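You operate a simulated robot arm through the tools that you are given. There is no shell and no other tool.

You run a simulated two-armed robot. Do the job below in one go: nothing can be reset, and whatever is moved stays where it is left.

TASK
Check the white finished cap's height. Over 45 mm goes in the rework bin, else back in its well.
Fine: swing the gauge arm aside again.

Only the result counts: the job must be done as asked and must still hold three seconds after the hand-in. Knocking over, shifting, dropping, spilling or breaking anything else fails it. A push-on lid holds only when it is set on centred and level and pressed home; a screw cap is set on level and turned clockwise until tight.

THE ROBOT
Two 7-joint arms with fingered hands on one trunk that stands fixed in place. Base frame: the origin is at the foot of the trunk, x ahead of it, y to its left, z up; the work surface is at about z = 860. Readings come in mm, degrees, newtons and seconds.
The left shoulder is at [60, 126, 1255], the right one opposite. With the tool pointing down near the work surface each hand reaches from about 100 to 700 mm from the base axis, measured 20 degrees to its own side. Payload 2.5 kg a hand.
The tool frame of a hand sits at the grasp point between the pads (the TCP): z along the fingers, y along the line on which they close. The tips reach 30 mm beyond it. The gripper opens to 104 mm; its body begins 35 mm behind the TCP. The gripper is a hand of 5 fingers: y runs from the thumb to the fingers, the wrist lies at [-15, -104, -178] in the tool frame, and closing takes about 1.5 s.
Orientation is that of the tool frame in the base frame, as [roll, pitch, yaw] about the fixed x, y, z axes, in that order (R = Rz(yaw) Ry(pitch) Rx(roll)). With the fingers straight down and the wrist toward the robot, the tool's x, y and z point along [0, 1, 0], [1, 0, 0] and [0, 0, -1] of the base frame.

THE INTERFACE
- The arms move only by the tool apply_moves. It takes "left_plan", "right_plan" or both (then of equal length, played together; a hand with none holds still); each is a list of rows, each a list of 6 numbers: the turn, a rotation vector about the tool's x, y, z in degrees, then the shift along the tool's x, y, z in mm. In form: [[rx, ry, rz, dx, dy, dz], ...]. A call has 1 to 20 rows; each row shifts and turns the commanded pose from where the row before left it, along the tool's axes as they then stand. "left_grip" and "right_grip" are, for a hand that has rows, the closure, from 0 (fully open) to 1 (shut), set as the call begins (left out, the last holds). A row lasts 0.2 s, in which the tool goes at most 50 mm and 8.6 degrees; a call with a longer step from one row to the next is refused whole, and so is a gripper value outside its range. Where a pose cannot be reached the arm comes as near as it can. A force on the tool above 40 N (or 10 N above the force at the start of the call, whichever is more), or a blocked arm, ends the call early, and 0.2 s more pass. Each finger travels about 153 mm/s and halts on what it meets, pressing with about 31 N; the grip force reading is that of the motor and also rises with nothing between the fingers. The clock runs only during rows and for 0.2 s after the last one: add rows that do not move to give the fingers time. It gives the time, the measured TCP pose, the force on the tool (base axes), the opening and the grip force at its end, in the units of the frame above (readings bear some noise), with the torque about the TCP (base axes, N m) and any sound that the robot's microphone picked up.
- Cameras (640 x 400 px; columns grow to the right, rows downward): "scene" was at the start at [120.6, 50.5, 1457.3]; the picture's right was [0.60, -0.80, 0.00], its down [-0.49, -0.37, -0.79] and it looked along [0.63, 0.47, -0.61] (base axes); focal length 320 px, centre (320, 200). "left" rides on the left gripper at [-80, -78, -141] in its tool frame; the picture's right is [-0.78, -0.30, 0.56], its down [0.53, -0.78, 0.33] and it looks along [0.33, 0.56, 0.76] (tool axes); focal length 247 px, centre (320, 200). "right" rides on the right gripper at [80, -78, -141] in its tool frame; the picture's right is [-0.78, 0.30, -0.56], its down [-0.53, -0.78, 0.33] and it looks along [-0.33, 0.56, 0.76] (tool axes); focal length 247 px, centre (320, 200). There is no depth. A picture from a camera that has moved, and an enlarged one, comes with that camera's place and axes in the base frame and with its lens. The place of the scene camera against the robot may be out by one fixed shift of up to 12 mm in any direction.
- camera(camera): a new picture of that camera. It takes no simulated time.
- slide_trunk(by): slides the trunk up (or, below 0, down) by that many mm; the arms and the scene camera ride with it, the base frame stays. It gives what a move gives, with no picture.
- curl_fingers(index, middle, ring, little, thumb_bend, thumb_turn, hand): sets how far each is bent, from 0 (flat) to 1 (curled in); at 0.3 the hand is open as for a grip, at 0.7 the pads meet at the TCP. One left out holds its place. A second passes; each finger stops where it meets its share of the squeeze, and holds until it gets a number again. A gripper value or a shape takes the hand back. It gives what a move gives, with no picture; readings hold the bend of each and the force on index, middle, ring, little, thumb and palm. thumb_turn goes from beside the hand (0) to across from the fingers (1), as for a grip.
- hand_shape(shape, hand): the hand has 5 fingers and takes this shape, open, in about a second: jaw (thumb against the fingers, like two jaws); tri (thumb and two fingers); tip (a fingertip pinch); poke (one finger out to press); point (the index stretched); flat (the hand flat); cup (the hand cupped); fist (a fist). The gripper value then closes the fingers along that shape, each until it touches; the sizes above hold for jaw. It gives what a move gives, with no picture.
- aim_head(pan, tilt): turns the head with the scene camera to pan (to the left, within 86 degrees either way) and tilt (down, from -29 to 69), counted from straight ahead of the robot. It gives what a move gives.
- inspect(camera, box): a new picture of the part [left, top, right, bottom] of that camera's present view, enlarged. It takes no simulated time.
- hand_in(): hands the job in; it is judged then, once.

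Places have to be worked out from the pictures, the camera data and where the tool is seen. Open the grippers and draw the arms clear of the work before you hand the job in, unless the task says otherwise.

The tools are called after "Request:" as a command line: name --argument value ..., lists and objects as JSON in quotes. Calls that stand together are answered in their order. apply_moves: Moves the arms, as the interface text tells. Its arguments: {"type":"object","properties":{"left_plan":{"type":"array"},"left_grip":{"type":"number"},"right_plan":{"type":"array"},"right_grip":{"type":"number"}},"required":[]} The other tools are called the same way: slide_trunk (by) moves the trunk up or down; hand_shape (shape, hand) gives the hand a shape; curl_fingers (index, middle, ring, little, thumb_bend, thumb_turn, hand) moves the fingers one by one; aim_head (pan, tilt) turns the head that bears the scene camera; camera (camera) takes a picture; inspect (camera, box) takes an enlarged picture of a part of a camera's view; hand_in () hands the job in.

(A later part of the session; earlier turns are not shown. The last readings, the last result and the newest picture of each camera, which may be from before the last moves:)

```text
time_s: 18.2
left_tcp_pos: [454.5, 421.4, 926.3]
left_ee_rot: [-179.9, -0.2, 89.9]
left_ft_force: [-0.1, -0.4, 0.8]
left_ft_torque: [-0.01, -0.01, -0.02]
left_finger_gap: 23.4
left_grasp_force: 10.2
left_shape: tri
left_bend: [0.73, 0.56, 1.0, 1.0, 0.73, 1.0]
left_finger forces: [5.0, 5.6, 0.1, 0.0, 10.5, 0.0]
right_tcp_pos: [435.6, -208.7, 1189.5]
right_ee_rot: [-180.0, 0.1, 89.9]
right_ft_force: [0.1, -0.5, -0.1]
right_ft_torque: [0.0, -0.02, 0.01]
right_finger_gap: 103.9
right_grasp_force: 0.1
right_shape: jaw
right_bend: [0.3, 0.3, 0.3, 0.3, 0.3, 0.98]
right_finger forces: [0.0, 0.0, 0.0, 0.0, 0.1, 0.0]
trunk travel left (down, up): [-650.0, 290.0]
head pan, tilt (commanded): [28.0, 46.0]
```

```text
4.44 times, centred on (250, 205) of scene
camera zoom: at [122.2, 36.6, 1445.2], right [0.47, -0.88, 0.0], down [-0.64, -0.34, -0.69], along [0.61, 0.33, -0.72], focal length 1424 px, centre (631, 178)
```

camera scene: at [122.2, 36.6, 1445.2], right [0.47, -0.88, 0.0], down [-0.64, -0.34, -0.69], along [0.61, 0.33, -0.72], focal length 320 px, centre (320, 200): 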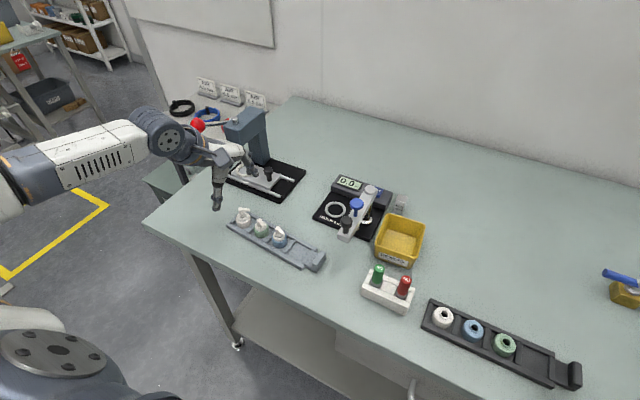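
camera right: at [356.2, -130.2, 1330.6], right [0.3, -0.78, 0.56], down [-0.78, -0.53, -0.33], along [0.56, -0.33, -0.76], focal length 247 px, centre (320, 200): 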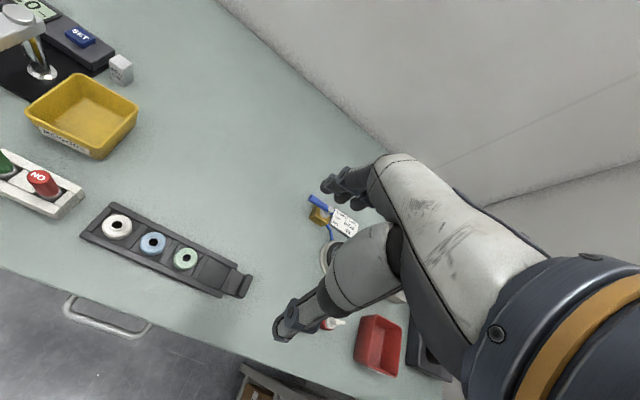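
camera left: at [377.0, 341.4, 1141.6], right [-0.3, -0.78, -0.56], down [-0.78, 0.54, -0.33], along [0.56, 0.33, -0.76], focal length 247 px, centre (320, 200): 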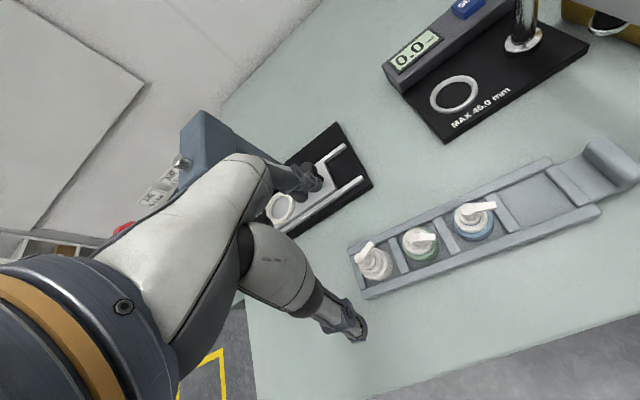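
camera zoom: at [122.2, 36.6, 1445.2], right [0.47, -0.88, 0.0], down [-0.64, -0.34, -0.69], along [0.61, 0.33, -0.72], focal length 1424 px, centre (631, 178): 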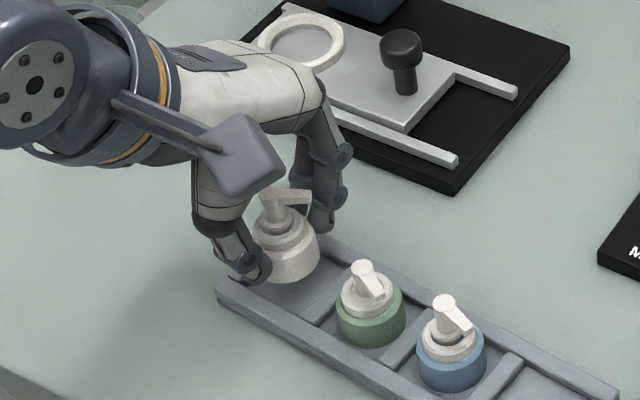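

The cap is held level and comes up cleanly. I raise it to z ≈ 1010 and turn the hand 45° clockwise (seen from above), so that the camera bracket and wrist will stay clear of the gauge arm when I set the cap into the ring.

Request:
apply_moves --left_plan '[[0, 0, 0, 0, 0, -14], [0, 0, 0, 0, 0, -14], [0, 0, 0, 0, 0, -14], [0, 0, 0, 0, 0, -14], [0, 0, 0, 0, 0, -14], [0, 0, 0, 0, 0, -14], [0, 0, 7.5, 0, 0, 0], [0, 0, 7.5, 0, 0, 0], [0, 0, 7.5, 0, 0, 0], [0, 0, 7.5, 0, 0, 0], [0, 0, 7.5, 0, 0, 0], [0, 0, 7.5, 0, 0, 0]]'

Request:
camera --camera "left"

Request:
camera --camera "scene"

```text
time_s: 20.8
left_tcp_pos: [455.1, 421.4, 1009.6]
left_ee_rot: [-179.9, 0.1, 44.7]
left_ft_force: [-0.9, -0.2, 0.4]
left_ft_torque: [0.01, -0.01, -0.01]
left_finger_gap: 23.8
left_grasp_force: 9.8
left_shape: tri
left_bend: [0.73, 0.56, 1.0, 1.0, 0.73, 1.0]
left_finger forces: [4.9, 5.7, 0.0, 0.1, 10.5, 0.0]
right_tcp_pos: [436.5, -209.6, 1188.8]
right_ee_rot: [179.9, 0.0, 90.0]
right_ft_force: [0.2, 0.4, 0.6]
right_ft_torque: [0.02, 0.04, -0.01]
right_finger_gap: 103.7
right_grasp_force: 0.0
right_shape: jaw
right_bend: [0.3, 0.3, 0.3, 0.3, 0.3, 0.98]
right_finger forces: [0.1, 0.0, 0.0, 0.0, 0.0, 0.0]
trunk travel left (down, up): [-650.0, 290.0]
head pan, tilt (commanded): [28.0, 46.0]
```

```text
taken
camera left: at [342.9, 420.2, 1150.0], right [-0.76, -0.34, -0.56], down [-0.17, 0.93, -0.33], along [0.63, -0.16, -0.76], focal length 247 px, centre (320, 200)
```

left: 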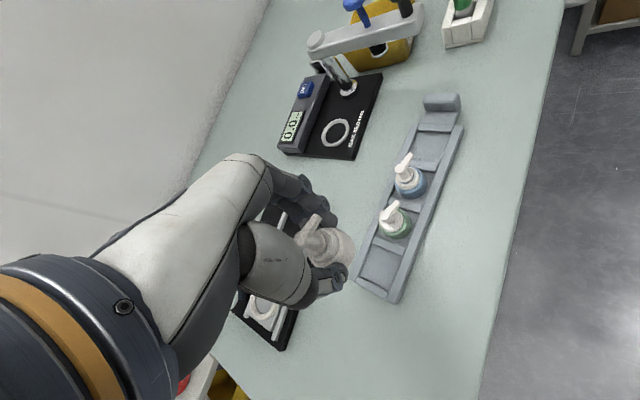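

```text
taken
camera scene: at [122.5, 36.6, 1445.2], right [0.47, -0.88, 0.0], down [-0.64, -0.34, -0.69], along [0.61, 0.33, -0.72], focal length 320 px, centre (320, 200)
```

scene: 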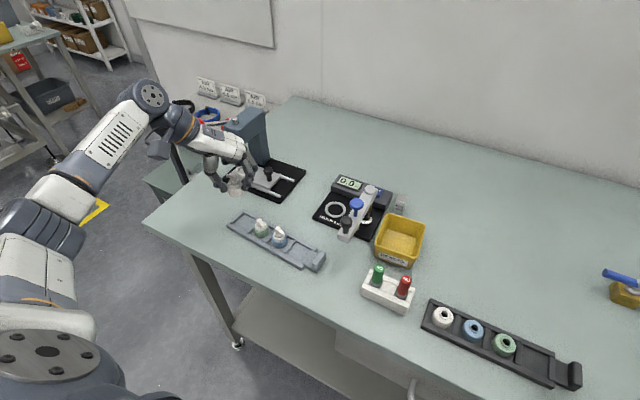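

From here the left camera sees the gauge from its open side. I enlarge it to study the plunger underside and the ring.

Request:
inspect --camera "left" --box '[270, 0, 440, 170]'

Request:
inspect --camera "left" --box '[230, 170, 380, 310]'

```text
2.35 times, centred on (355, 85) of left
camera zoom: at [342.9, 420.2, 1150.0], right [-0.76, -0.34, -0.56], down [-0.17, 0.93, -0.33], along [0.63, -0.16, -0.76], focal length 581 px, centre (238, 471)
```

zoom: 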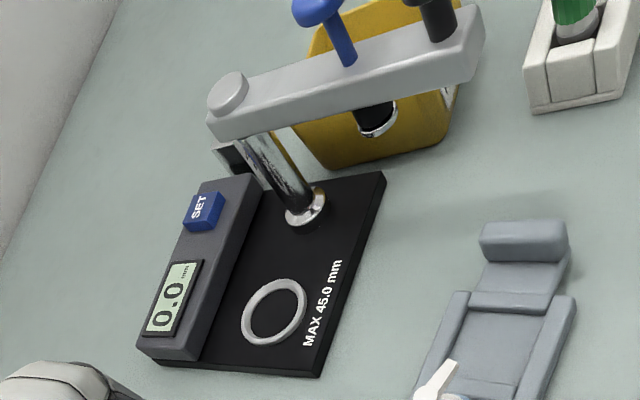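

```text
2.86 times, centred on (305, 240) of left
camera zoom: at [342.9, 420.2, 1150.0], right [-0.76, -0.34, -0.56], down [-0.17, 0.93, -0.33], along [0.63, -0.16, -0.76], focal length 706 px, centre (363, 86)
```

zoom: 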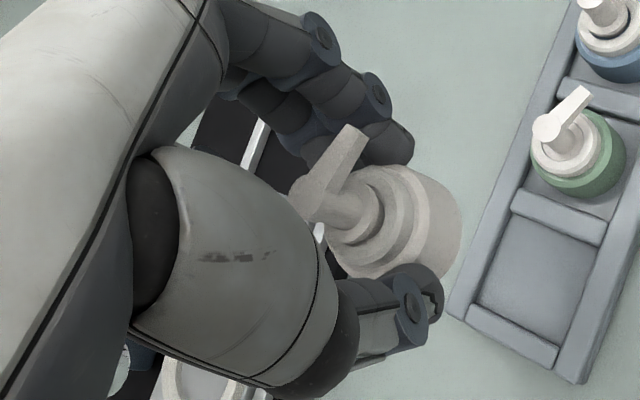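

The probe under the arm ends near z ≈ 932, so a cap in the ring should pass beneath. I move the cap toward the gauge, to (545, 330, 985), to get a closer view of the ring.

Request:
apply_moves --left_plan '[[0, 0, 0, 0, 16, 0], [0, 0, 0, 0, 16, 0], [0, 0, 0, 0, 16, 2], [0, 0, 0, 0, 16, 4], [0, 0, 0, 0, 16, 4], [0, 0, 0, 0, 16, 5], [0, 0, 0, 0, 16, 5], [0, 0, 0, 0, 16, 5]]'

Request:
camera --camera "left"

Request:
camera --camera "scene"

```text
time_s: 22.6
left_tcp_pos: [544.6, 331.9, 985.7]
left_ee_rot: [-180.0, 0.0, 44.8]
left_ft_force: [0.0, 0.1, 0.2]
left_ft_torque: [0.02, 0.0, 0.01]
left_finger_gap: 24.0
left_grasp_force: 10.7
left_shape: tri
left_bend: [0.73, 0.56, 1.0, 1.0, 0.73, 1.0]
left_finger forces: [5.0, 5.8, 0.0, 0.0, 10.5, 0.0]
right_tcp_pos: [435.8, -208.6, 1188.3]
right_ee_rot: [179.9, 0.0, 89.8]
right_ft_force: [-0.6, -0.1, 0.7]
right_ft_torque: [0.01, 0.04, 0.01]
right_finger_gap: 103.6
right_grasp_force: 0.0
right_shape: jaw
right_bend: [0.3, 0.3, 0.3, 0.3, 0.3, 0.98]
right_finger forces: [0.0, 0.0, 0.0, 0.0, 0.0, 0.0]
trunk travel left (down, up): [-650.0, 290.0]
head pan, tilt (commanded): [28.0, 46.0]
```

```text
taken
camera left: at [432.8, 329.6, 1125.2], right [-0.76, -0.34, -0.56], down [-0.17, 0.93, -0.33], along [0.63, -0.16, -0.76], focal length 247 px, centre (320, 200)
```

left: 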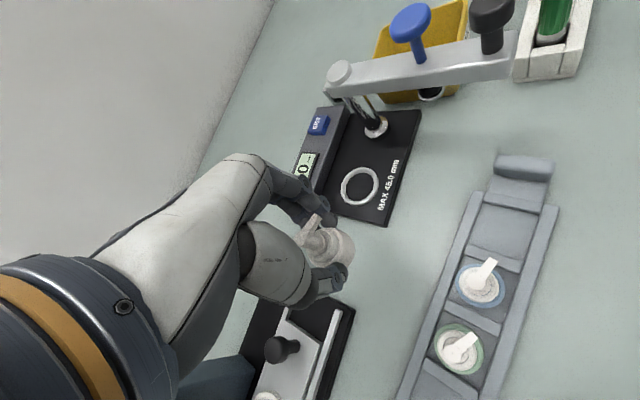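

```text
taken
camera scene: at [122.5, 36.5, 1445.2], right [0.47, -0.88, 0.0], down [-0.64, -0.34, -0.69], along [0.61, 0.33, -0.72], focal length 320 px, centre (320, 200)
```

scene: 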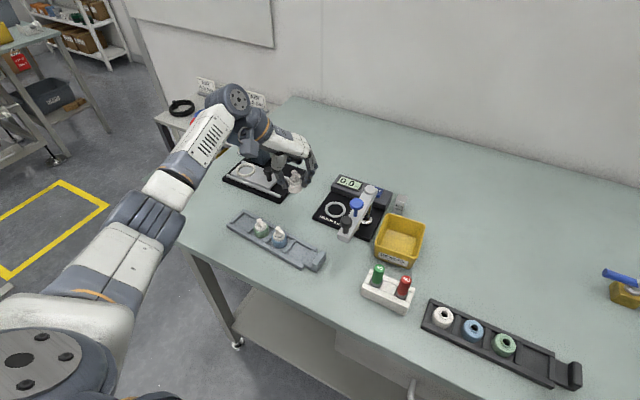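

Request:
inspect --camera "left" --box '[290, 150, 420, 300]'

Request:
inspect --camera "left" --box '[290, 40, 450, 230]'

```text
2.67 times, centred on (355, 225) of left
camera zoom: at [432.8, 329.6, 1125.2], right [-0.76, -0.34, -0.56], down [-0.17, 0.93, -0.33], along [0.63, -0.16, -0.76], focal length 659 px, centre (227, 133)
```

zoom: 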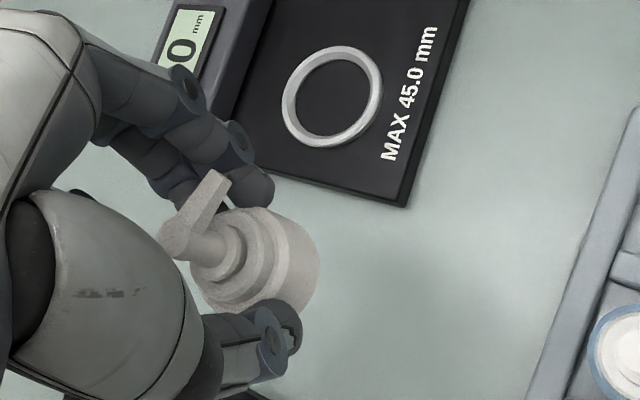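

```text
2.11 times, centred on (370, 135) of left
camera zoom: at [432.8, 329.6, 1125.2], right [-0.76, -0.34, -0.56], down [-0.17, 0.93, -0.33], along [0.63, -0.16, -0.76], focal length 520 px, centre (215, 337)
```

zoom: 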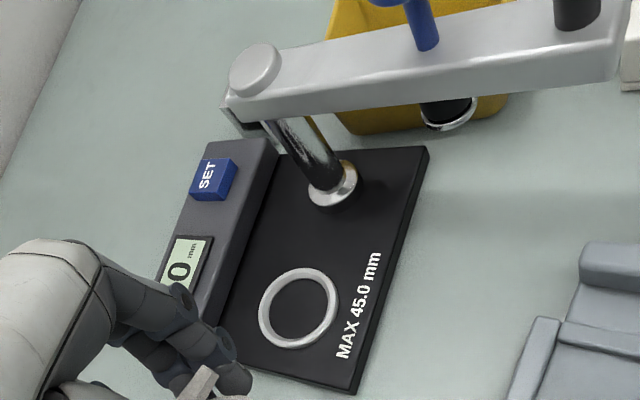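

The ring centre triangulates to about (588, 249), top near z ≈ 874, inner bore about 37 mm for the ~36 mm cap. I move the cap above the ring at z ≈ 985 and check the alignment before lowering.

Request:
apply_moves --left_plan '[[0, 0, 0, -4.4, 14.7, 0], [0, 0, 0, -4.4, 14.7, 0], [0, 0, 0, -4.4, 14.7, 0], [0, 0, 0, -4.4, 14.7, 0], [0, 0, 0, -4.5, 14.8, 0], [0, 0, 0, -4.5, 14.9, 0], [0, 0, 0, 0, 0, 0]]'

Request:
camera --camera "left"

Request:
inspect --camera "scene" --box '[280, 130, 420, 250]'

```text
time_s: 24.2
left_tcp_pos: [589.9, 249.0, 984.6]
left_ee_rot: [-179.9, 0.0, 44.9]
left_ft_force: [0.3, -1.1, -1.9]
left_ft_torque: [0.0, -0.02, -0.05]
left_finger_gap: 23.5
left_grasp_force: 9.8
left_shape: tri
left_bend: [0.73, 0.56, 1.0, 1.0, 0.73, 1.0]
left_finger forces: [4.9, 5.9, 0.1, 0.1, 10.5, 0.0]
right_tcp_pos: [434.2, -207.2, 1188.8]
right_ee_rot: [180.0, -0.1, 89.9]
right_ft_force: [-0.3, -0.1, -0.1]
right_ft_torque: [0.01, -0.02, 0.01]
right_finger_gap: 103.6
right_grasp_force: 0.1
right_shape: jaw
right_bend: [0.3, 0.3, 0.3, 0.3, 0.3, 0.98]
right_finger forces: [0.0, 0.0, 0.0, 0.1, 0.0, 0.0]
trunk travel left (down, up): [-650.0, 290.0]
head pan, tilt (commanded): [28.0, 46.0]
```

```text
taken
camera left: at [477.6, 247.7, 1125.5], right [-0.76, -0.34, -0.56], down [-0.17, 0.93, -0.33], along [0.63, -0.16, -0.76], focal length 247 px, centre (320, 200)
```

left: 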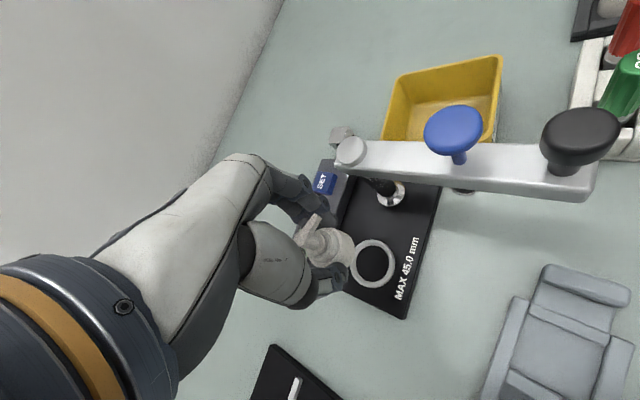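

```text
3.33 times, centred on (350, 190) of scene
camera zoom: at [122.3, 36.7, 1445.2], right [0.47, -0.88, 0.0], down [-0.64, -0.34, -0.69], along [0.61, 0.33, -0.72], focal length 1068 px, centre (220, 233)
```

zoom: 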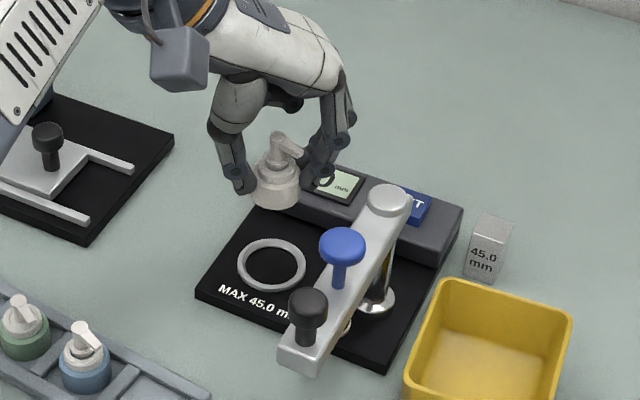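

I enlarge the ring and the held cap to measure both from this closer view.

Request:
inspect --camera "left" --box '[290, 190, 430, 320]'

```text
3.08 times, centred on (360, 255) of left
camera zoom: at [477.6, 247.7, 1125.5], right [-0.76, -0.34, -0.56], down [-0.17, 0.93, -0.33], along [0.63, -0.16, -0.76], focal length 760 px, centre (197, 31)
```

zoom: 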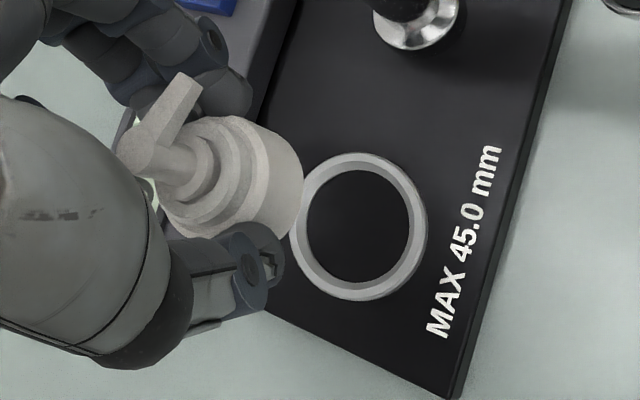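

Request:
inspect --camera "left" --box '[305, 205, 360, 285]'

```text
5.00 times, centred on (332, 245) of left
camera zoom: at [477.6, 247.7, 1125.5], right [-0.76, -0.34, -0.56], down [-0.17, 0.93, -0.33], along [0.63, -0.16, -0.76], focal length 1235 px, centre (258, -25)
```

zoom: 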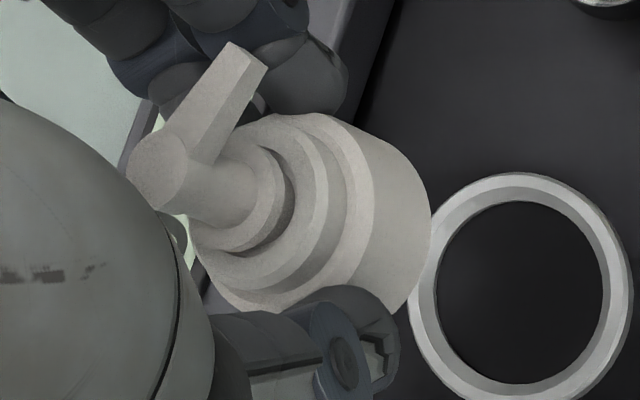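

Held cap centre works out about 1 mm from the ring axis. I make the small correction and lower to about 6 mm above the ring for a last look.

Request:
apply_moves --left_plan '[[0, 0, 0, -0.6, 0.3, 10], [0, 0, 0, 0, 0, 12], [0, 0, 0, 0, 0, 12], [0, 0, 0, 0, 0, 12], [0, 0, 0, 0, 0, 10], [0, 0, 0, 0, 0, 8], [0, 0, 0, 0, 0, 0]]'

Request:
inspect --camera "left" --box '[290, 190, 430, 320]'

Request:
inspect --camera "scene" --box '[300, 150, 400, 230]'

```text
time_s: 25.8
left_tcp_pos: [587.6, 248.6, 919.6]
left_ee_rot: [179.9, 0.0, 44.9]
left_ft_force: [-1.1, 0.8, -0.3]
left_ft_torque: [-0.01, 0.02, 0.0]
left_finger_gap: 23.7
left_grasp_force: 10.0
left_shape: tri
left_bend: [0.73, 0.56, 1.0, 1.0, 0.73, 1.0]
left_finger forces: [4.9, 5.9, 0.1, 0.1, 10.4, 0.0]
right_tcp_pos: [434.6, -209.1, 1188.5]
right_ee_rot: [-180.0, 0.0, 89.9]
right_ft_force: [-1.0, 0.2, 0.4]
right_ft_torque: [0.0, 0.03, -0.02]
right_finger_gap: 103.7
right_grasp_force: 0.1
right_shape: jaw
right_bend: [0.3, 0.3, 0.3, 0.3, 0.3, 0.98]
right_finger forces: [0.1, 0.0, 0.0, 0.0, 0.0, 0.0]
trunk travel left (down, up): [-650.0, 290.0]
head pan, tilt (commanded): [28.0, 46.0]
```

```text
3.08 times, centred on (360, 255) of left
camera zoom: at [477.1, 246.2, 1060.5], right [-0.76, -0.34, -0.56], down [-0.17, 0.93, -0.33], along [0.63, -0.16, -0.76], focal length 760 px, centre (197, 31)
```

zoom: 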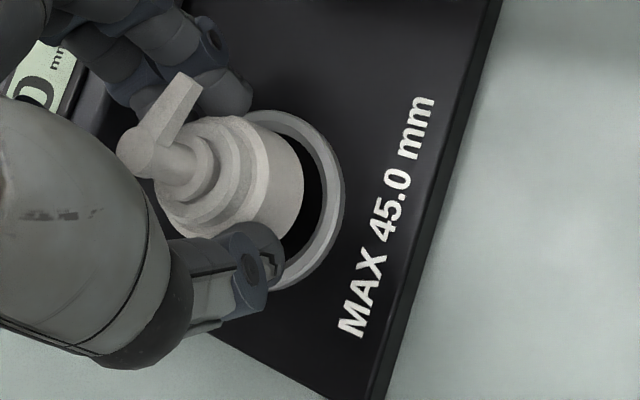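

```text
5.00 times, centred on (350, 190) of scene
camera zoom: at [122.3, 36.6, 1445.2], right [0.47, -0.88, 0.0], down [-0.64, -0.34, -0.69], along [0.61, 0.33, -0.72], focal length 1602 px, centre (170, 250)
```

zoom: 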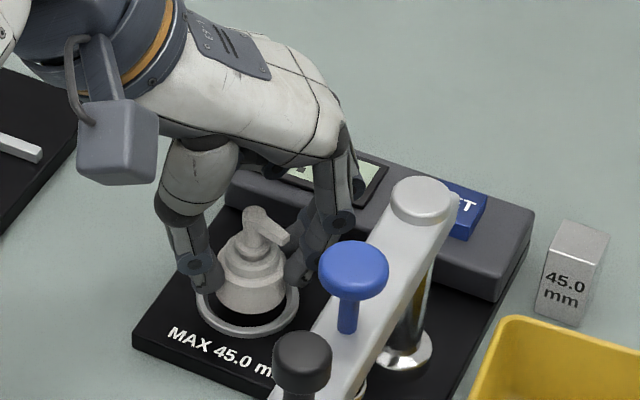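

I enlarge both views around the ring to compare the cap's lower edge with the ring.

Request:
inspect --camera "scene" --box '[325, 180, 375, 220]'

Request:
inspect --camera "left" --box '[310, 215, 375, 295]'

```text
10.00 times, centred on (350, 200) of scene
camera zoom: at [122.3, 36.6, 1445.2], right [0.47, -0.88, 0.0], down [-0.64, -0.34, -0.69], along [0.61, 0.33, -0.72], focal length 3203 px, centre (20, 200)
```

zoom: 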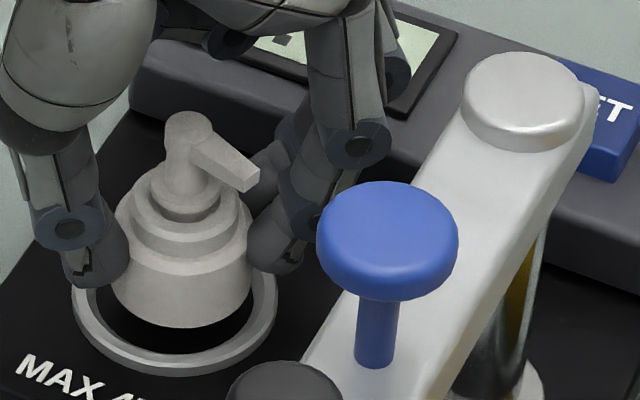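

```text
5.00 times, centred on (342, 255) of left
camera zoom: at [477.1, 246.2, 1060.5], right [-0.76, -0.34, -0.56], down [-0.17, 0.93, -0.33], along [0.63, -0.16, -0.76], focal length 1235 px, centre (208, -75)
```

zoom: 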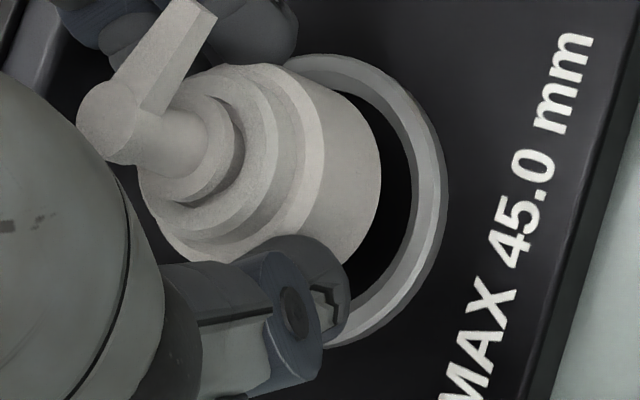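

Cap bottom is about 33–34 mm wide, the ring bore roughly 38–40 mm, cap bottom about 9–10 mm above the ring plane and roughly coaxial (about 1 mm toward −y). I correct slightly and lower 10 mm slowly, watching the force.

Request:
apply_moves --left_plan '[[0, 0, 0, 0.2, -0.8, 2], [0, 0, 0, 0, 0, 2], [0, 0, 0, 0, 0, 2], [0, 0, 0, 0, 0, 2], [0, 0, 0, 0, 0, 1], [0, 0, 0, 0, 0, 0]]'

Request:
inspect --camera "scene" --box '[325, 180, 375, 220]'

Request:
inspect --camera "left" --box '[310, 215, 375, 295]'

```text
time_s: 27.2
left_tcp_pos: [587.4, 249.1, 911.0]
left_ee_rot: [180.0, -0.1, 44.9]
left_ft_force: [-0.5, 0.0, 2.5]
left_ft_torque: [0.0, -0.02, 0.02]
left_finger_gap: 23.9
left_grasp_force: 10.0
left_shape: tri
left_bend: [0.73, 0.56, 1.0, 1.0, 0.73, 1.0]
left_finger forces: [5.0, 6.1, 0.1, 0.0, 10.9, 0.1]
right_tcp_pos: [435.0, -209.9, 1188.2]
right_ee_rot: [-180.0, 0.0, 89.9]
right_ft_force: [-0.8, -0.1, 0.7]
right_ft_torque: [0.0, -0.02, -0.01]
right_finger_gap: 103.7
right_grasp_force: 0.0
right_shape: jaw
right_bend: [0.3, 0.3, 0.3, 0.3, 0.3, 0.98]
right_finger forces: [0.0, 0.1, 0.0, 0.1, 0.0, 0.0]
trunk travel left (down, up): [-650.0, 290.0]
head pan, tilt (commanded): [28.0, 46.0]
```

```text
10.00 times, centred on (350, 200) of scene
camera zoom: at [122.0, 36.5, 1445.3], right [0.47, -0.88, 0.0], down [-0.64, -0.34, -0.69], along [0.61, 0.33, -0.72], focal length 3203 px, centre (20, 200)
```

zoom: 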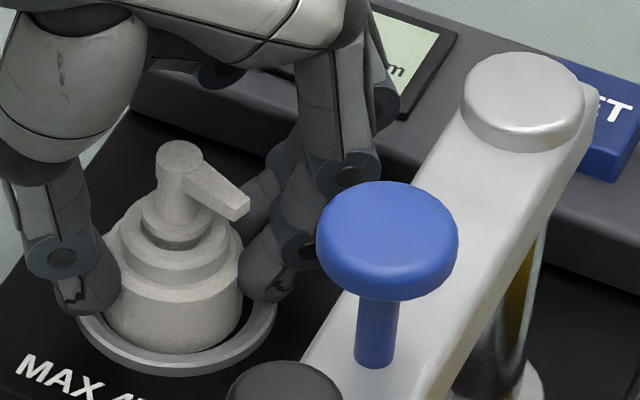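

```text
5.00 times, centred on (342, 255) of left
camera zoom: at [475.8, 247.5, 1051.3], right [-0.76, -0.34, -0.56], down [-0.17, 0.93, -0.33], along [0.63, -0.16, -0.76], focal length 1235 px, centre (208, -75)
```

zoom: 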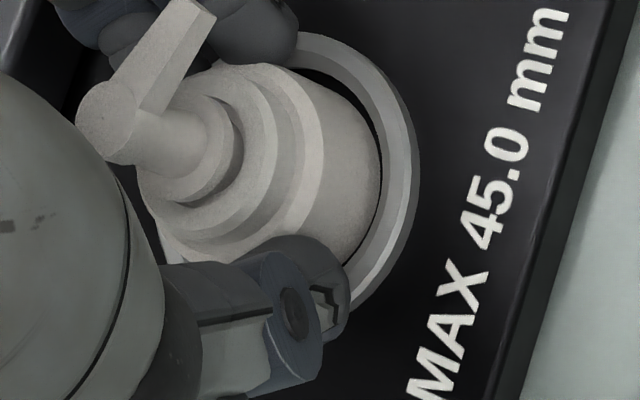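

The cap's bottom has entered the ring, with about 2.5 N upward showing first contact perhaps. I lower a little further in small steps.

Request:
apply_moves --left_plan '[[0, 0, 0, 0, 0, 1], [0, 0, 0, 0, 0, 0], [0, 0, 0, 0, 0, 0]]'

Request:
inspect --camera "left" --box '[310, 215, 375, 295]'

```text
time_s: 28.0
left_tcp_pos: [587.0, 248.8, 910.2]
left_ee_rot: [-180.0, -0.1, 44.9]
left_ft_force: [0.1, 0.9, 5.7]
left_ft_torque: [0.05, 0.02, 0.02]
left_finger_gap: 24.1
left_grasp_force: 10.3
left_shape: tri
left_bend: [0.73, 0.56, 1.0, 1.0, 0.73, 1.0]
left_finger forces: [5.1, 6.2, 0.0, 0.1, 11.9, 0.0]
right_tcp_pos: [435.1, -209.7, 1189.6]
right_ee_rot: [180.0, -0.1, 89.9]
right_ft_force: [0.3, -0.7, 0.0]
right_ft_torque: [-0.02, 0.02, -0.04]
right_finger_gap: 103.8
right_grasp_force: 0.2
right_shape: jaw
right_bend: [0.3, 0.3, 0.3, 0.3, 0.3, 0.98]
right_finger forces: [0.0, 0.1, 0.1, 0.0, 0.0, 0.0]
trunk travel left (down, up): [-650.0, 290.0]
head pan, tilt (commanded): [28.0, 46.0]
```

```text
5.00 times, centred on (342, 255) of left
camera zoom: at [475.7, 247.3, 1050.8], right [-0.76, -0.34, -0.56], down [-0.17, 0.93, -0.33], along [0.63, -0.16, -0.76], focal length 1235 px, centre (208, -75)
```

zoom: 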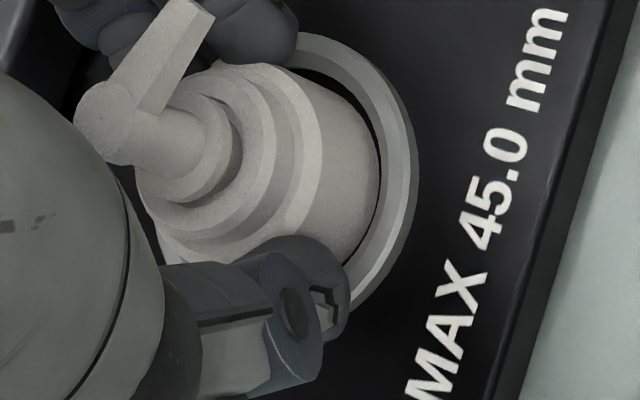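

Contact at about 5.7 N. Before letting go I check closely that the cap is inside the ring and not on its rim.

Request:
inspect --camera "scene" --box '[328, 200, 358, 224]'

Request:
inspect --camera "left" --box '[325, 225, 365, 275]'

```text
16.00 times, centred on (343, 212) of scene
camera zoom: at [121.6, 36.4, 1445.3], right [0.47, -0.88, 0.0], down [-0.63, -0.34, -0.7], along [0.61, 0.33, -0.72], focal length 5125 px, centre (-48, 8)
```

zoom: 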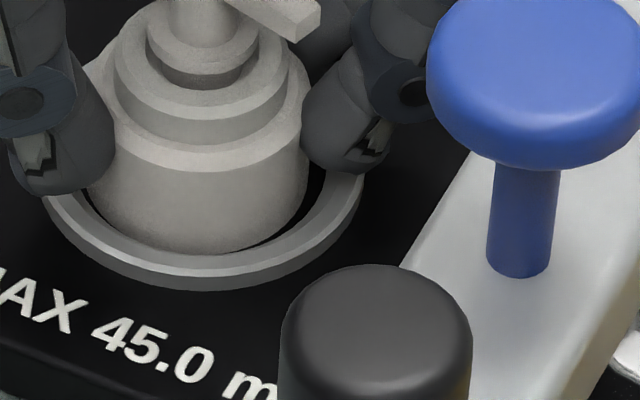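

```text
8.00 times, centred on (345, 250) of left
camera zoom: at [475.7, 247.3, 1050.8], right [-0.76, -0.34, -0.56], down [-0.17, 0.93, -0.33], along [0.63, -0.16, -0.76], focal length 1976 px, centre (120, -200)
```

zoom: 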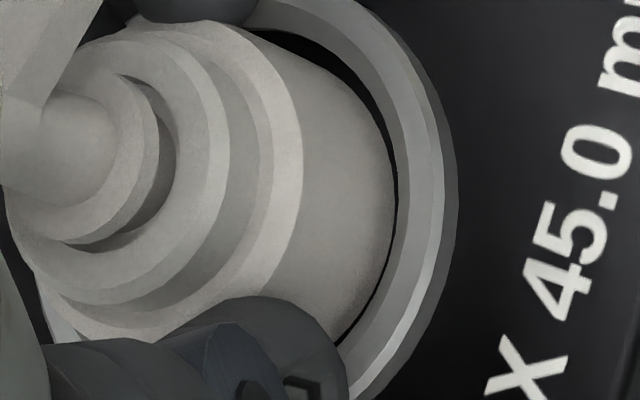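

The ring's front wall hides the cap's lower edge, so the cap is inside the ring, but near the −x wall. I lift 1 mm, shift about 1.5 mm toward +x to centre it, and lower again.

Request:
apply_moves --left_plan '[[0, 0, 0, 0, 0, -1.2], [0, 0, 0, 0.9, 1.2, 0], [0, 0, 0, 0, 0, 0], [0, 0, 0, 0, 0, 0.8], [0, 0, 0, 0, 0, 0.6], [0, 0, 0, 0, 0, 0]]'

Request:
inspect --camera "scene" --box '[328, 200, 358, 224]'

Request:
inspect --camera "left" --box '[325, 225, 365, 275]'

```text
time_s: 29.4
left_tcp_pos: [588.8, 249.0, 910.6]
left_ee_rot: [179.9, 0.1, 44.9]
left_ft_force: [-2.6, -0.1, 5.7]
left_ft_torque: [0.04, 0.07, 0.0]
left_finger_gap: 24.1
left_grasp_force: 10.1
left_shape: tri
left_bend: [0.73, 0.56, 1.0, 1.0, 0.73, 1.0]
left_finger forces: [5.6, 6.1, 0.1, 0.1, 11.8, 0.0]
right_tcp_pos: [434.4, -209.9, 1190.2]
right_ee_rot: [-179.9, 0.0, 89.8]
right_ft_force: [-0.2, -0.3, -0.8]
right_ft_torque: [-0.02, 0.02, -0.02]
right_finger_gap: 103.9
right_grasp_force: 0.1
right_shape: jaw
right_bend: [0.3, 0.3, 0.3, 0.3, 0.3, 0.98]
right_finger forces: [0.0, 0.0, 0.0, 0.0, 0.0, 0.1]
trunk travel left (down, up): [-650.0, 290.0]
head pan, tilt (commanded): [28.0, 46.0]
```

```text
16.00 times, centred on (343, 212) of scene
camera zoom: at [121.5, 36.3, 1445.3], right [0.47, -0.88, 0.0], down [-0.63, -0.34, -0.7], along [0.61, 0.33, -0.72], focal length 5125 px, centre (-48, 8)
```

zoom: 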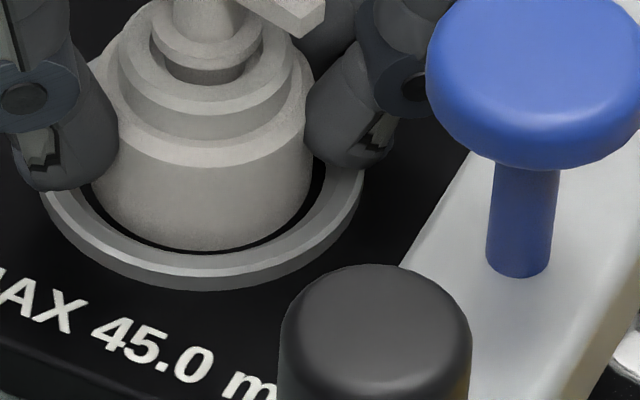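

```text
8.00 times, centred on (345, 250) of left
camera zoom: at [476.9, 247.4, 1050.8], right [-0.76, -0.34, -0.56], down [-0.17, 0.93, -0.33], along [0.63, -0.16, -0.76], focal length 1976 px, centre (120, -200)
```

zoom: 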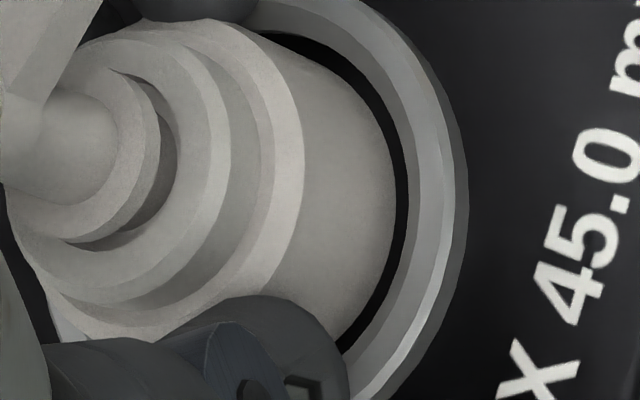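

The cap is now well centred inside the ring and seated with light contact. I open the fingers moderately to release it.

Request:
apply_moves --left_plan '[[0, 0, 0, 0, 0, 0], [0, 0, 0, 0, 0, 0], [0, 0, 0, 0, 0, 0], [0, 0, 0, 0, 0, 0], [0, 0, 0, 0, 0, 0]]' --left_grip 0.45

Request:
inspect --camera "left" --box '[290, 190, 430, 320]'

Request:
inspect --camera "scene" --box '[320, 180, 380, 228]'

```text
time_s: 30.6
left_tcp_pos: [589.2, 248.1, 910.1]
left_ee_rot: [180.0, 0.0, 44.9]
left_ft_force: [-0.3, -1.0, 0.7]
left_ft_torque: [0.0, 0.0, -0.02]
left_finger_gap: 56.6
left_grasp_force: 0.1
left_shape: tri
left_bend: [0.74, 0.43, 0.99, 0.99, 0.67, 1.0]
left_finger forces: [0.0, 0.0, 0.0, 0.1, 0.0, 0.0]
right_tcp_pos: [434.6, -208.4, 1188.9]
right_ee_rot: [-180.0, 0.0, 89.9]
right_ft_force: [-0.3, -0.1, 0.9]
right_ft_torque: [0.0, 0.02, 0.0]
right_finger_gap: 103.6
right_grasp_force: 0.1
right_shape: jaw
right_bend: [0.3, 0.3, 0.3, 0.3, 0.3, 0.98]
right_finger forces: [0.1, 0.1, 0.0, 0.0, 0.0, 0.0]
trunk travel left (down, up): [-650.0, 290.0]
head pan, tilt (commanded): [28.0, 46.0]
```

```text
3.08 times, centred on (360, 255) of left
camera zoom: at [477.3, 247.7, 1050.1], right [-0.76, -0.34, -0.56], down [-0.17, 0.93, -0.33], along [0.63, -0.16, -0.76], focal length 760 px, centre (197, 31)
```

zoom: 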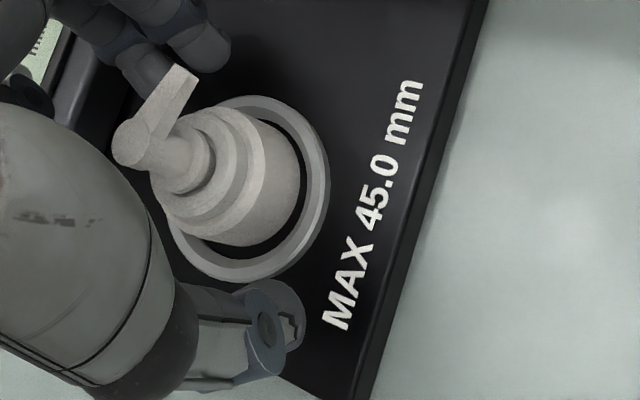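

```text
8.33 times, centred on (350, 204) of scene
camera zoom: at [122.3, 36.6, 1445.2], right [0.47, -0.88, 0.0], down [-0.64, -0.34, -0.69], along [0.61, 0.33, -0.72], focal length 2669 px, centre (70, 167)
```

zoom: 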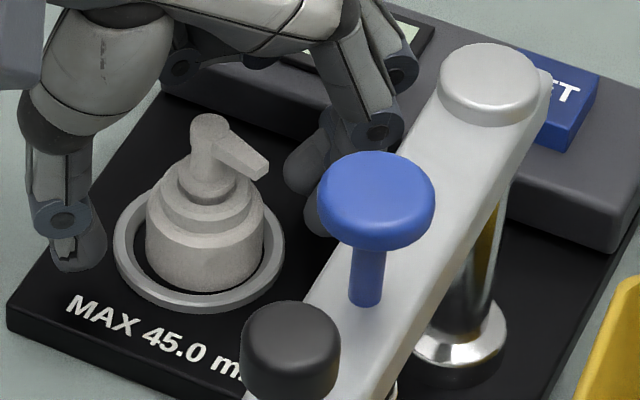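

The cap stands upright and free in the ring. I open a bit more and lift straight up.

Request:
apply_moves --left_plan '[[0, 0, 0, 0, 0, 0], [0, 0, 0, 0, 0, 0], [0, 0, 0, 0, 0, 0], [0, 0, 0, 0, 0, -5], [0, 0, 0, 0, 0, -10], [0, 0, 0, 0, 0, -15], [0, 0, 0, 0, 0, -20], [0, 0, 0, 0, 0, -20], [0, 0, 0, 0, 0, -20]]' --left_grip 0.32

Request:
camera --camera "left"

Request:
inspect --camera "scene" --box '[300, 130, 440, 250]'

```text
time_s: 32.6
left_tcp_pos: [586.5, 249.2, 999.7]
left_ee_rot: [-180.0, -0.1, 44.8]
left_ft_force: [0.3, 0.0, 0.9]
left_ft_torque: [-0.03, 0.03, 0.0]
left_finger_gap: 70.3
left_grasp_force: 0.1
left_shape: tri
left_bend: [0.73, 0.38, 0.99, 0.99, 0.6, 1.0]
left_finger forces: [0.0, 0.0, 0.1, 0.0, 0.1, 0.0]
right_tcp_pos: [435.4, -208.9, 1188.9]
right_ee_rot: [180.0, 0.0, 89.9]
right_ft_force: [0.7, 0.9, 0.0]
right_ft_torque: [0.0, 0.03, -0.02]
right_finger_gap: 103.8
right_grasp_force: 0.1
right_shape: jaw
right_bend: [0.3, 0.3, 0.3, 0.3, 0.3, 0.98]
right_finger forces: [0.1, 0.0, 0.0, 0.0, 0.0, 0.1]
trunk travel left (down, up): [-650.0, 290.0]
head pan, tilt (commanded): [28.0, 46.0]
```

```text
taken
camera left: at [476.0, 247.7, 1139.9], right [-0.76, -0.34, -0.56], down [-0.17, 0.93, -0.33], along [0.63, -0.16, -0.76], focal length 247 px, centre (320, 200)
```

left: 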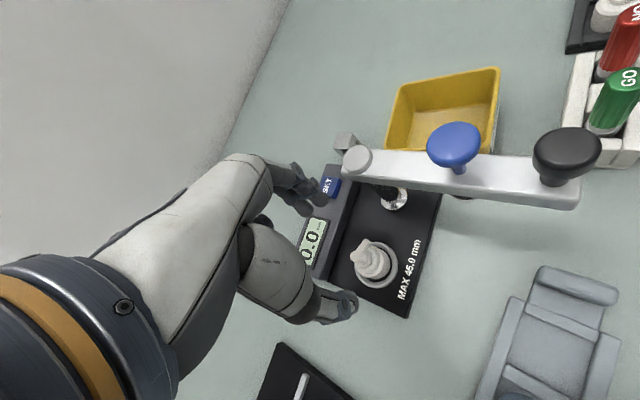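

```text
3.33 times, centred on (370, 190) of scene
camera zoom: at [122.2, 36.5, 1445.2], right [0.47, -0.88, 0.0], down [-0.64, -0.34, -0.69], along [0.61, 0.33, -0.72], focal length 1068 px, centre (153, 233)
```

zoom: 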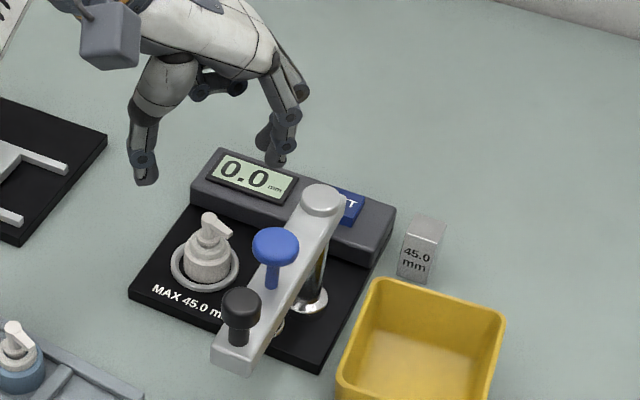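

The cap stands upright in the ring, display still 0.0. I raise the hand and take the "poke" shape, to see where its stretched fingertip lies for pushing the gauge arm and the plunger.

Request:
apply_moves --left_plan '[[0, 0, 0, 0, 0, -15], [0, 0, 0, 0, 0, -15], [0, 0, 0, 0, 0, -15], [0, 0, 0, 0, 0, -15], [0, 0, 0, 0, 0, -10]]'

Request:
hand_shape --hand "left" --shape "poke"

Request:
camera --camera "left"

Request:
inspect --camera "scene" --box '[280, 90, 420, 230]'

```text
time_s: 33.8
left_tcp_pos: [589.6, 249.4, 1070.3]
left_ee_rot: [180.0, 0.0, 44.7]
left_ft_force: [-0.8, -0.2, -0.9]
left_ft_torque: [0.02, -0.03, 0.02]
left_finger_gap: 70.5
left_grasp_force: 0.2
left_shape: tri
left_bend: [0.73, 0.38, 0.99, 0.99, 0.6, 1.0]
left_finger forces: [0.0, 0.0, 0.0, 0.1, 0.0, 0.0]
right_tcp_pos: [435.3, -209.5, 1189.3]
right_ee_rot: [-179.9, 0.1, 89.9]
right_ft_force: [0.0, -0.4, 0.5]
right_ft_torque: [0.01, 0.0, -0.02]
right_finger_gap: 103.7
right_grasp_force: 0.0
right_shape: jaw
right_bend: [0.3, 0.3, 0.3, 0.3, 0.3, 0.98]
right_finger forces: [0.1, 0.0, 0.1, 0.0, 0.0, 0.0]
trunk travel left (down, up): [-650.0, 290.0]
head pan, tilt (commanded): [28.0, 46.0]
```

```text
time_s: 34.7
left_tcp_pos: [589.6, 248.2, 1070.1]
left_ee_rot: [180.0, 0.0, 44.8]
left_ft_force: [0.6, -0.1, -0.7]
left_ft_torque: [0.02, -0.01, -0.02]
left_finger_gap: 0.1
left_grasp_force: 0.2
left_shape: poke
left_bend: [0.7, 0.7, 0.99, 0.99, 1.0, 1.0]
left_finger forces: [0.0, 0.1, 0.1, 0.0, 0.0, 0.0]
right_tcp_pos: [435.0, -210.1, 1188.8]
right_ee_rot: [180.0, 0.0, 89.9]
right_ft_force: [-0.2, -0.1, -0.3]
right_ft_torque: [-0.01, -0.01, -0.01]
right_finger_gap: 103.5
right_grasp_force: 0.0
right_shape: jaw
right_bend: [0.3, 0.3, 0.3, 0.3, 0.3, 0.98]
right_finger forces: [0.0, 0.1, 0.1, 0.1, 0.1, 0.1]
trunk travel left (down, up): [-650.0, 290.0]
head pan, tilt (commanded): [28.0, 46.0]
```

```text
taken
camera left: at [478.4, 247.4, 1209.9], right [-0.76, -0.34, -0.56], down [-0.17, 0.93, -0.33], along [0.63, -0.16, -0.76], focal length 247 px, centre (320, 200)
```

left: 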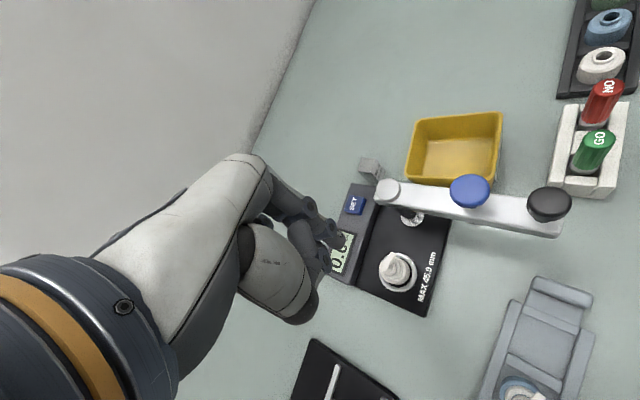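

```text
2.86 times, centred on (350, 160) of scene
camera zoom: at [122.3, 36.6, 1445.2], right [0.47, -0.88, 0.0], down [-0.64, -0.34, -0.69], along [0.61, 0.33, -0.72], focal length 915 px, centre (234, 314)
```

zoom: 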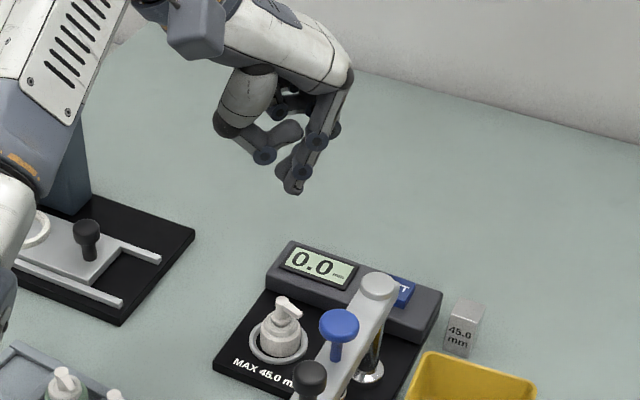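

Request:
inspect --camera "left" --box '[250, 170, 390, 320]'

Request:
inspect --camera "scene" --box '[325, 110, 375, 160]'

```text
2.67 times, centred on (320, 245) of left
camera zoom: at [478.4, 247.4, 1209.9], right [-0.76, -0.34, -0.56], down [-0.17, 0.93, -0.33], along [0.63, -0.16, -0.76], focal length 659 px, centre (320, 80)
```

zoom: 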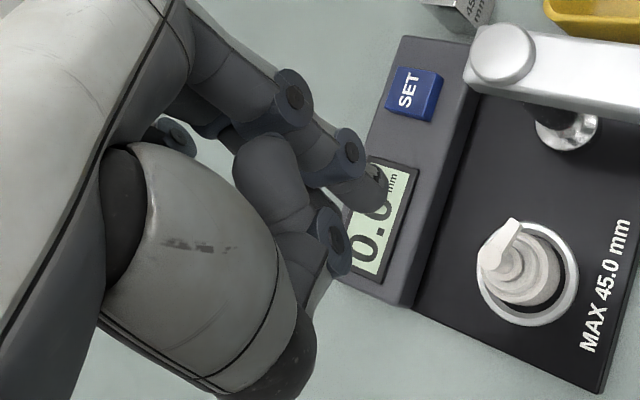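

```text
8.00 times, centred on (350, 135) of scene
camera zoom: at [122.3, 36.6, 1445.2], right [0.47, -0.88, 0.0], down [-0.64, -0.34, -0.69], along [0.61, 0.33, -0.72], focal length 2562 px, centre (80, 720)
```

zoom: 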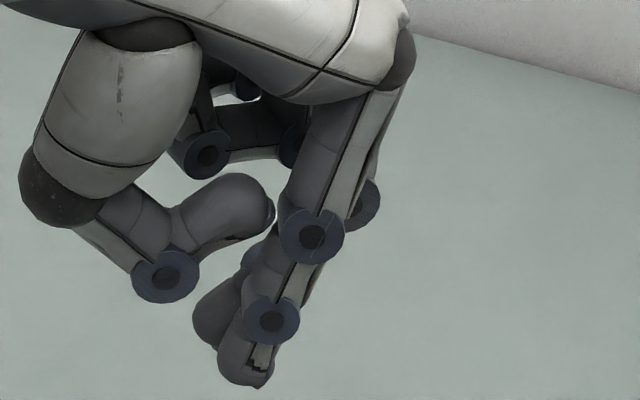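

In poke shape both index and middle tips sit about 30 mm beyond the TCP, with little clearance to the curled fingers. I try "point" to see whether a longer stretched index clears the knobs better.

Request:
hand_shape --hand "left" --shape "point"

Request:
camera --camera "left"

Request:
inspect --camera "scene" --box '[300, 90, 400, 180]'

```text
time_s: 35.6
left_tcp_pos: [589.6, 248.7, 1069.8]
left_ee_rot: [180.0, 0.0, 44.8]
left_ft_force: [-0.3, -0.2, -0.1]
left_ft_torque: [0.02, -0.01, -0.03]
left_finger_gap: 0.0
left_grasp_force: 0.0
left_shape: point
left_bend: [0.2, 1.0, 1.0, 1.0, 0.98, 0.88]
left_finger forces: [0.0, 0.0, 0.0, 0.0, 0.0, 0.0]
right_tcp_pos: [435.6, -208.8, 1188.7]
right_ee_rot: [180.0, 0.0, 89.8]
right_ft_force: [-0.6, -0.1, 0.4]
right_ft_torque: [0.01, -0.02, 0.02]
right_finger_gap: 103.5
right_grasp_force: 0.0
right_shape: jaw
right_bend: [0.3, 0.3, 0.3, 0.3, 0.3, 0.98]
right_finger forces: [0.0, 0.0, 0.0, 0.1, 0.0, 0.0]
trunk travel left (down, up): [-650.0, 290.0]
head pan, tilt (commanded): [28.0, 46.0]
```

```text
taken
camera left: at [478.4, 247.3, 1210.0], right [-0.76, -0.34, -0.56], down [-0.17, 0.93, -0.33], along [0.63, -0.16, -0.76], focal length 247 px, centre (320, 200)
```

left: 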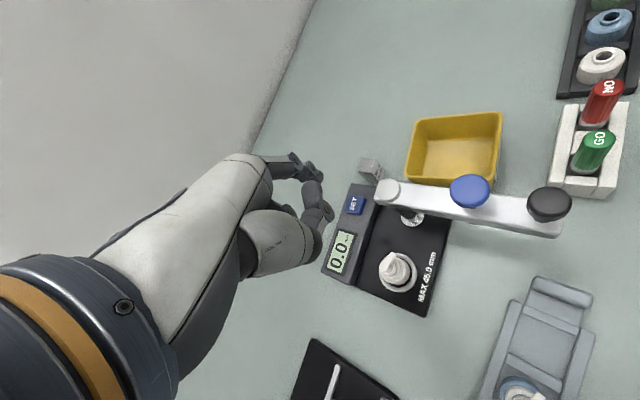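

```text
4.44 times, centred on (350, 135) of scene
camera zoom: at [122.3, 36.6, 1445.2], right [0.47, -0.88, 0.0], down [-0.64, -0.34, -0.69], along [0.61, 0.33, -0.72], focal length 1424 px, centre (187, 489)
```

zoom: 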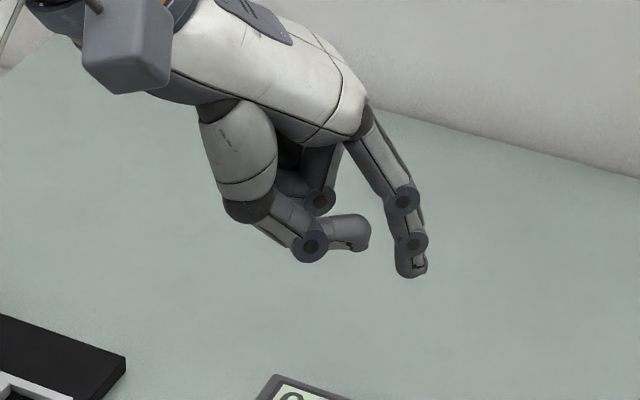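

The stretched index does not gain much. A tip pinch on the black handle knob, staying above the bar, looks best, so I measure the knobs and bar precisely from this view.

Request:
inspect --camera "left" --box '[360, 150, 590, 290]'

Request:
inspect --camera "scene" --box '[320, 170, 410, 250]'

```text
2.78 times, centred on (475, 220) of left
camera zoom: at [478.4, 247.3, 1210.0], right [-0.76, -0.34, -0.56], down [-0.17, 0.93, -0.33], along [0.63, -0.16, -0.76], focal length 687 px, centre (-111, 144)
```

zoom: 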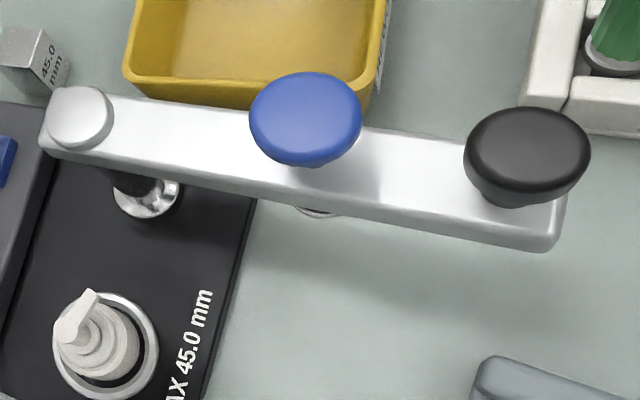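

```text
5.00 times, centred on (365, 210) of scene
camera zoom: at [122.3, 36.6, 1445.2], right [0.47, -0.88, 0.0], down [-0.64, -0.34, -0.69], along [0.61, 0.33, -0.72], focal length 1602 px, centre (95, 150)
```

zoom: 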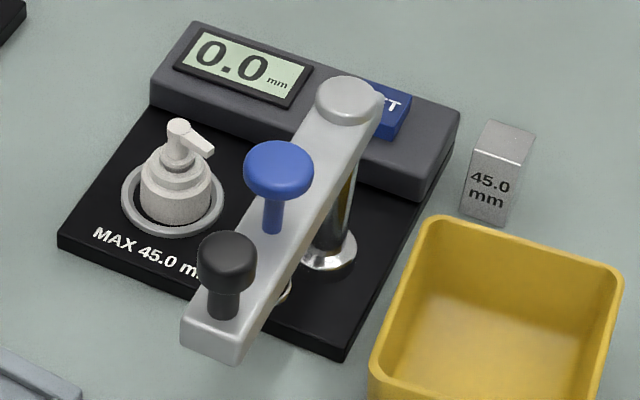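

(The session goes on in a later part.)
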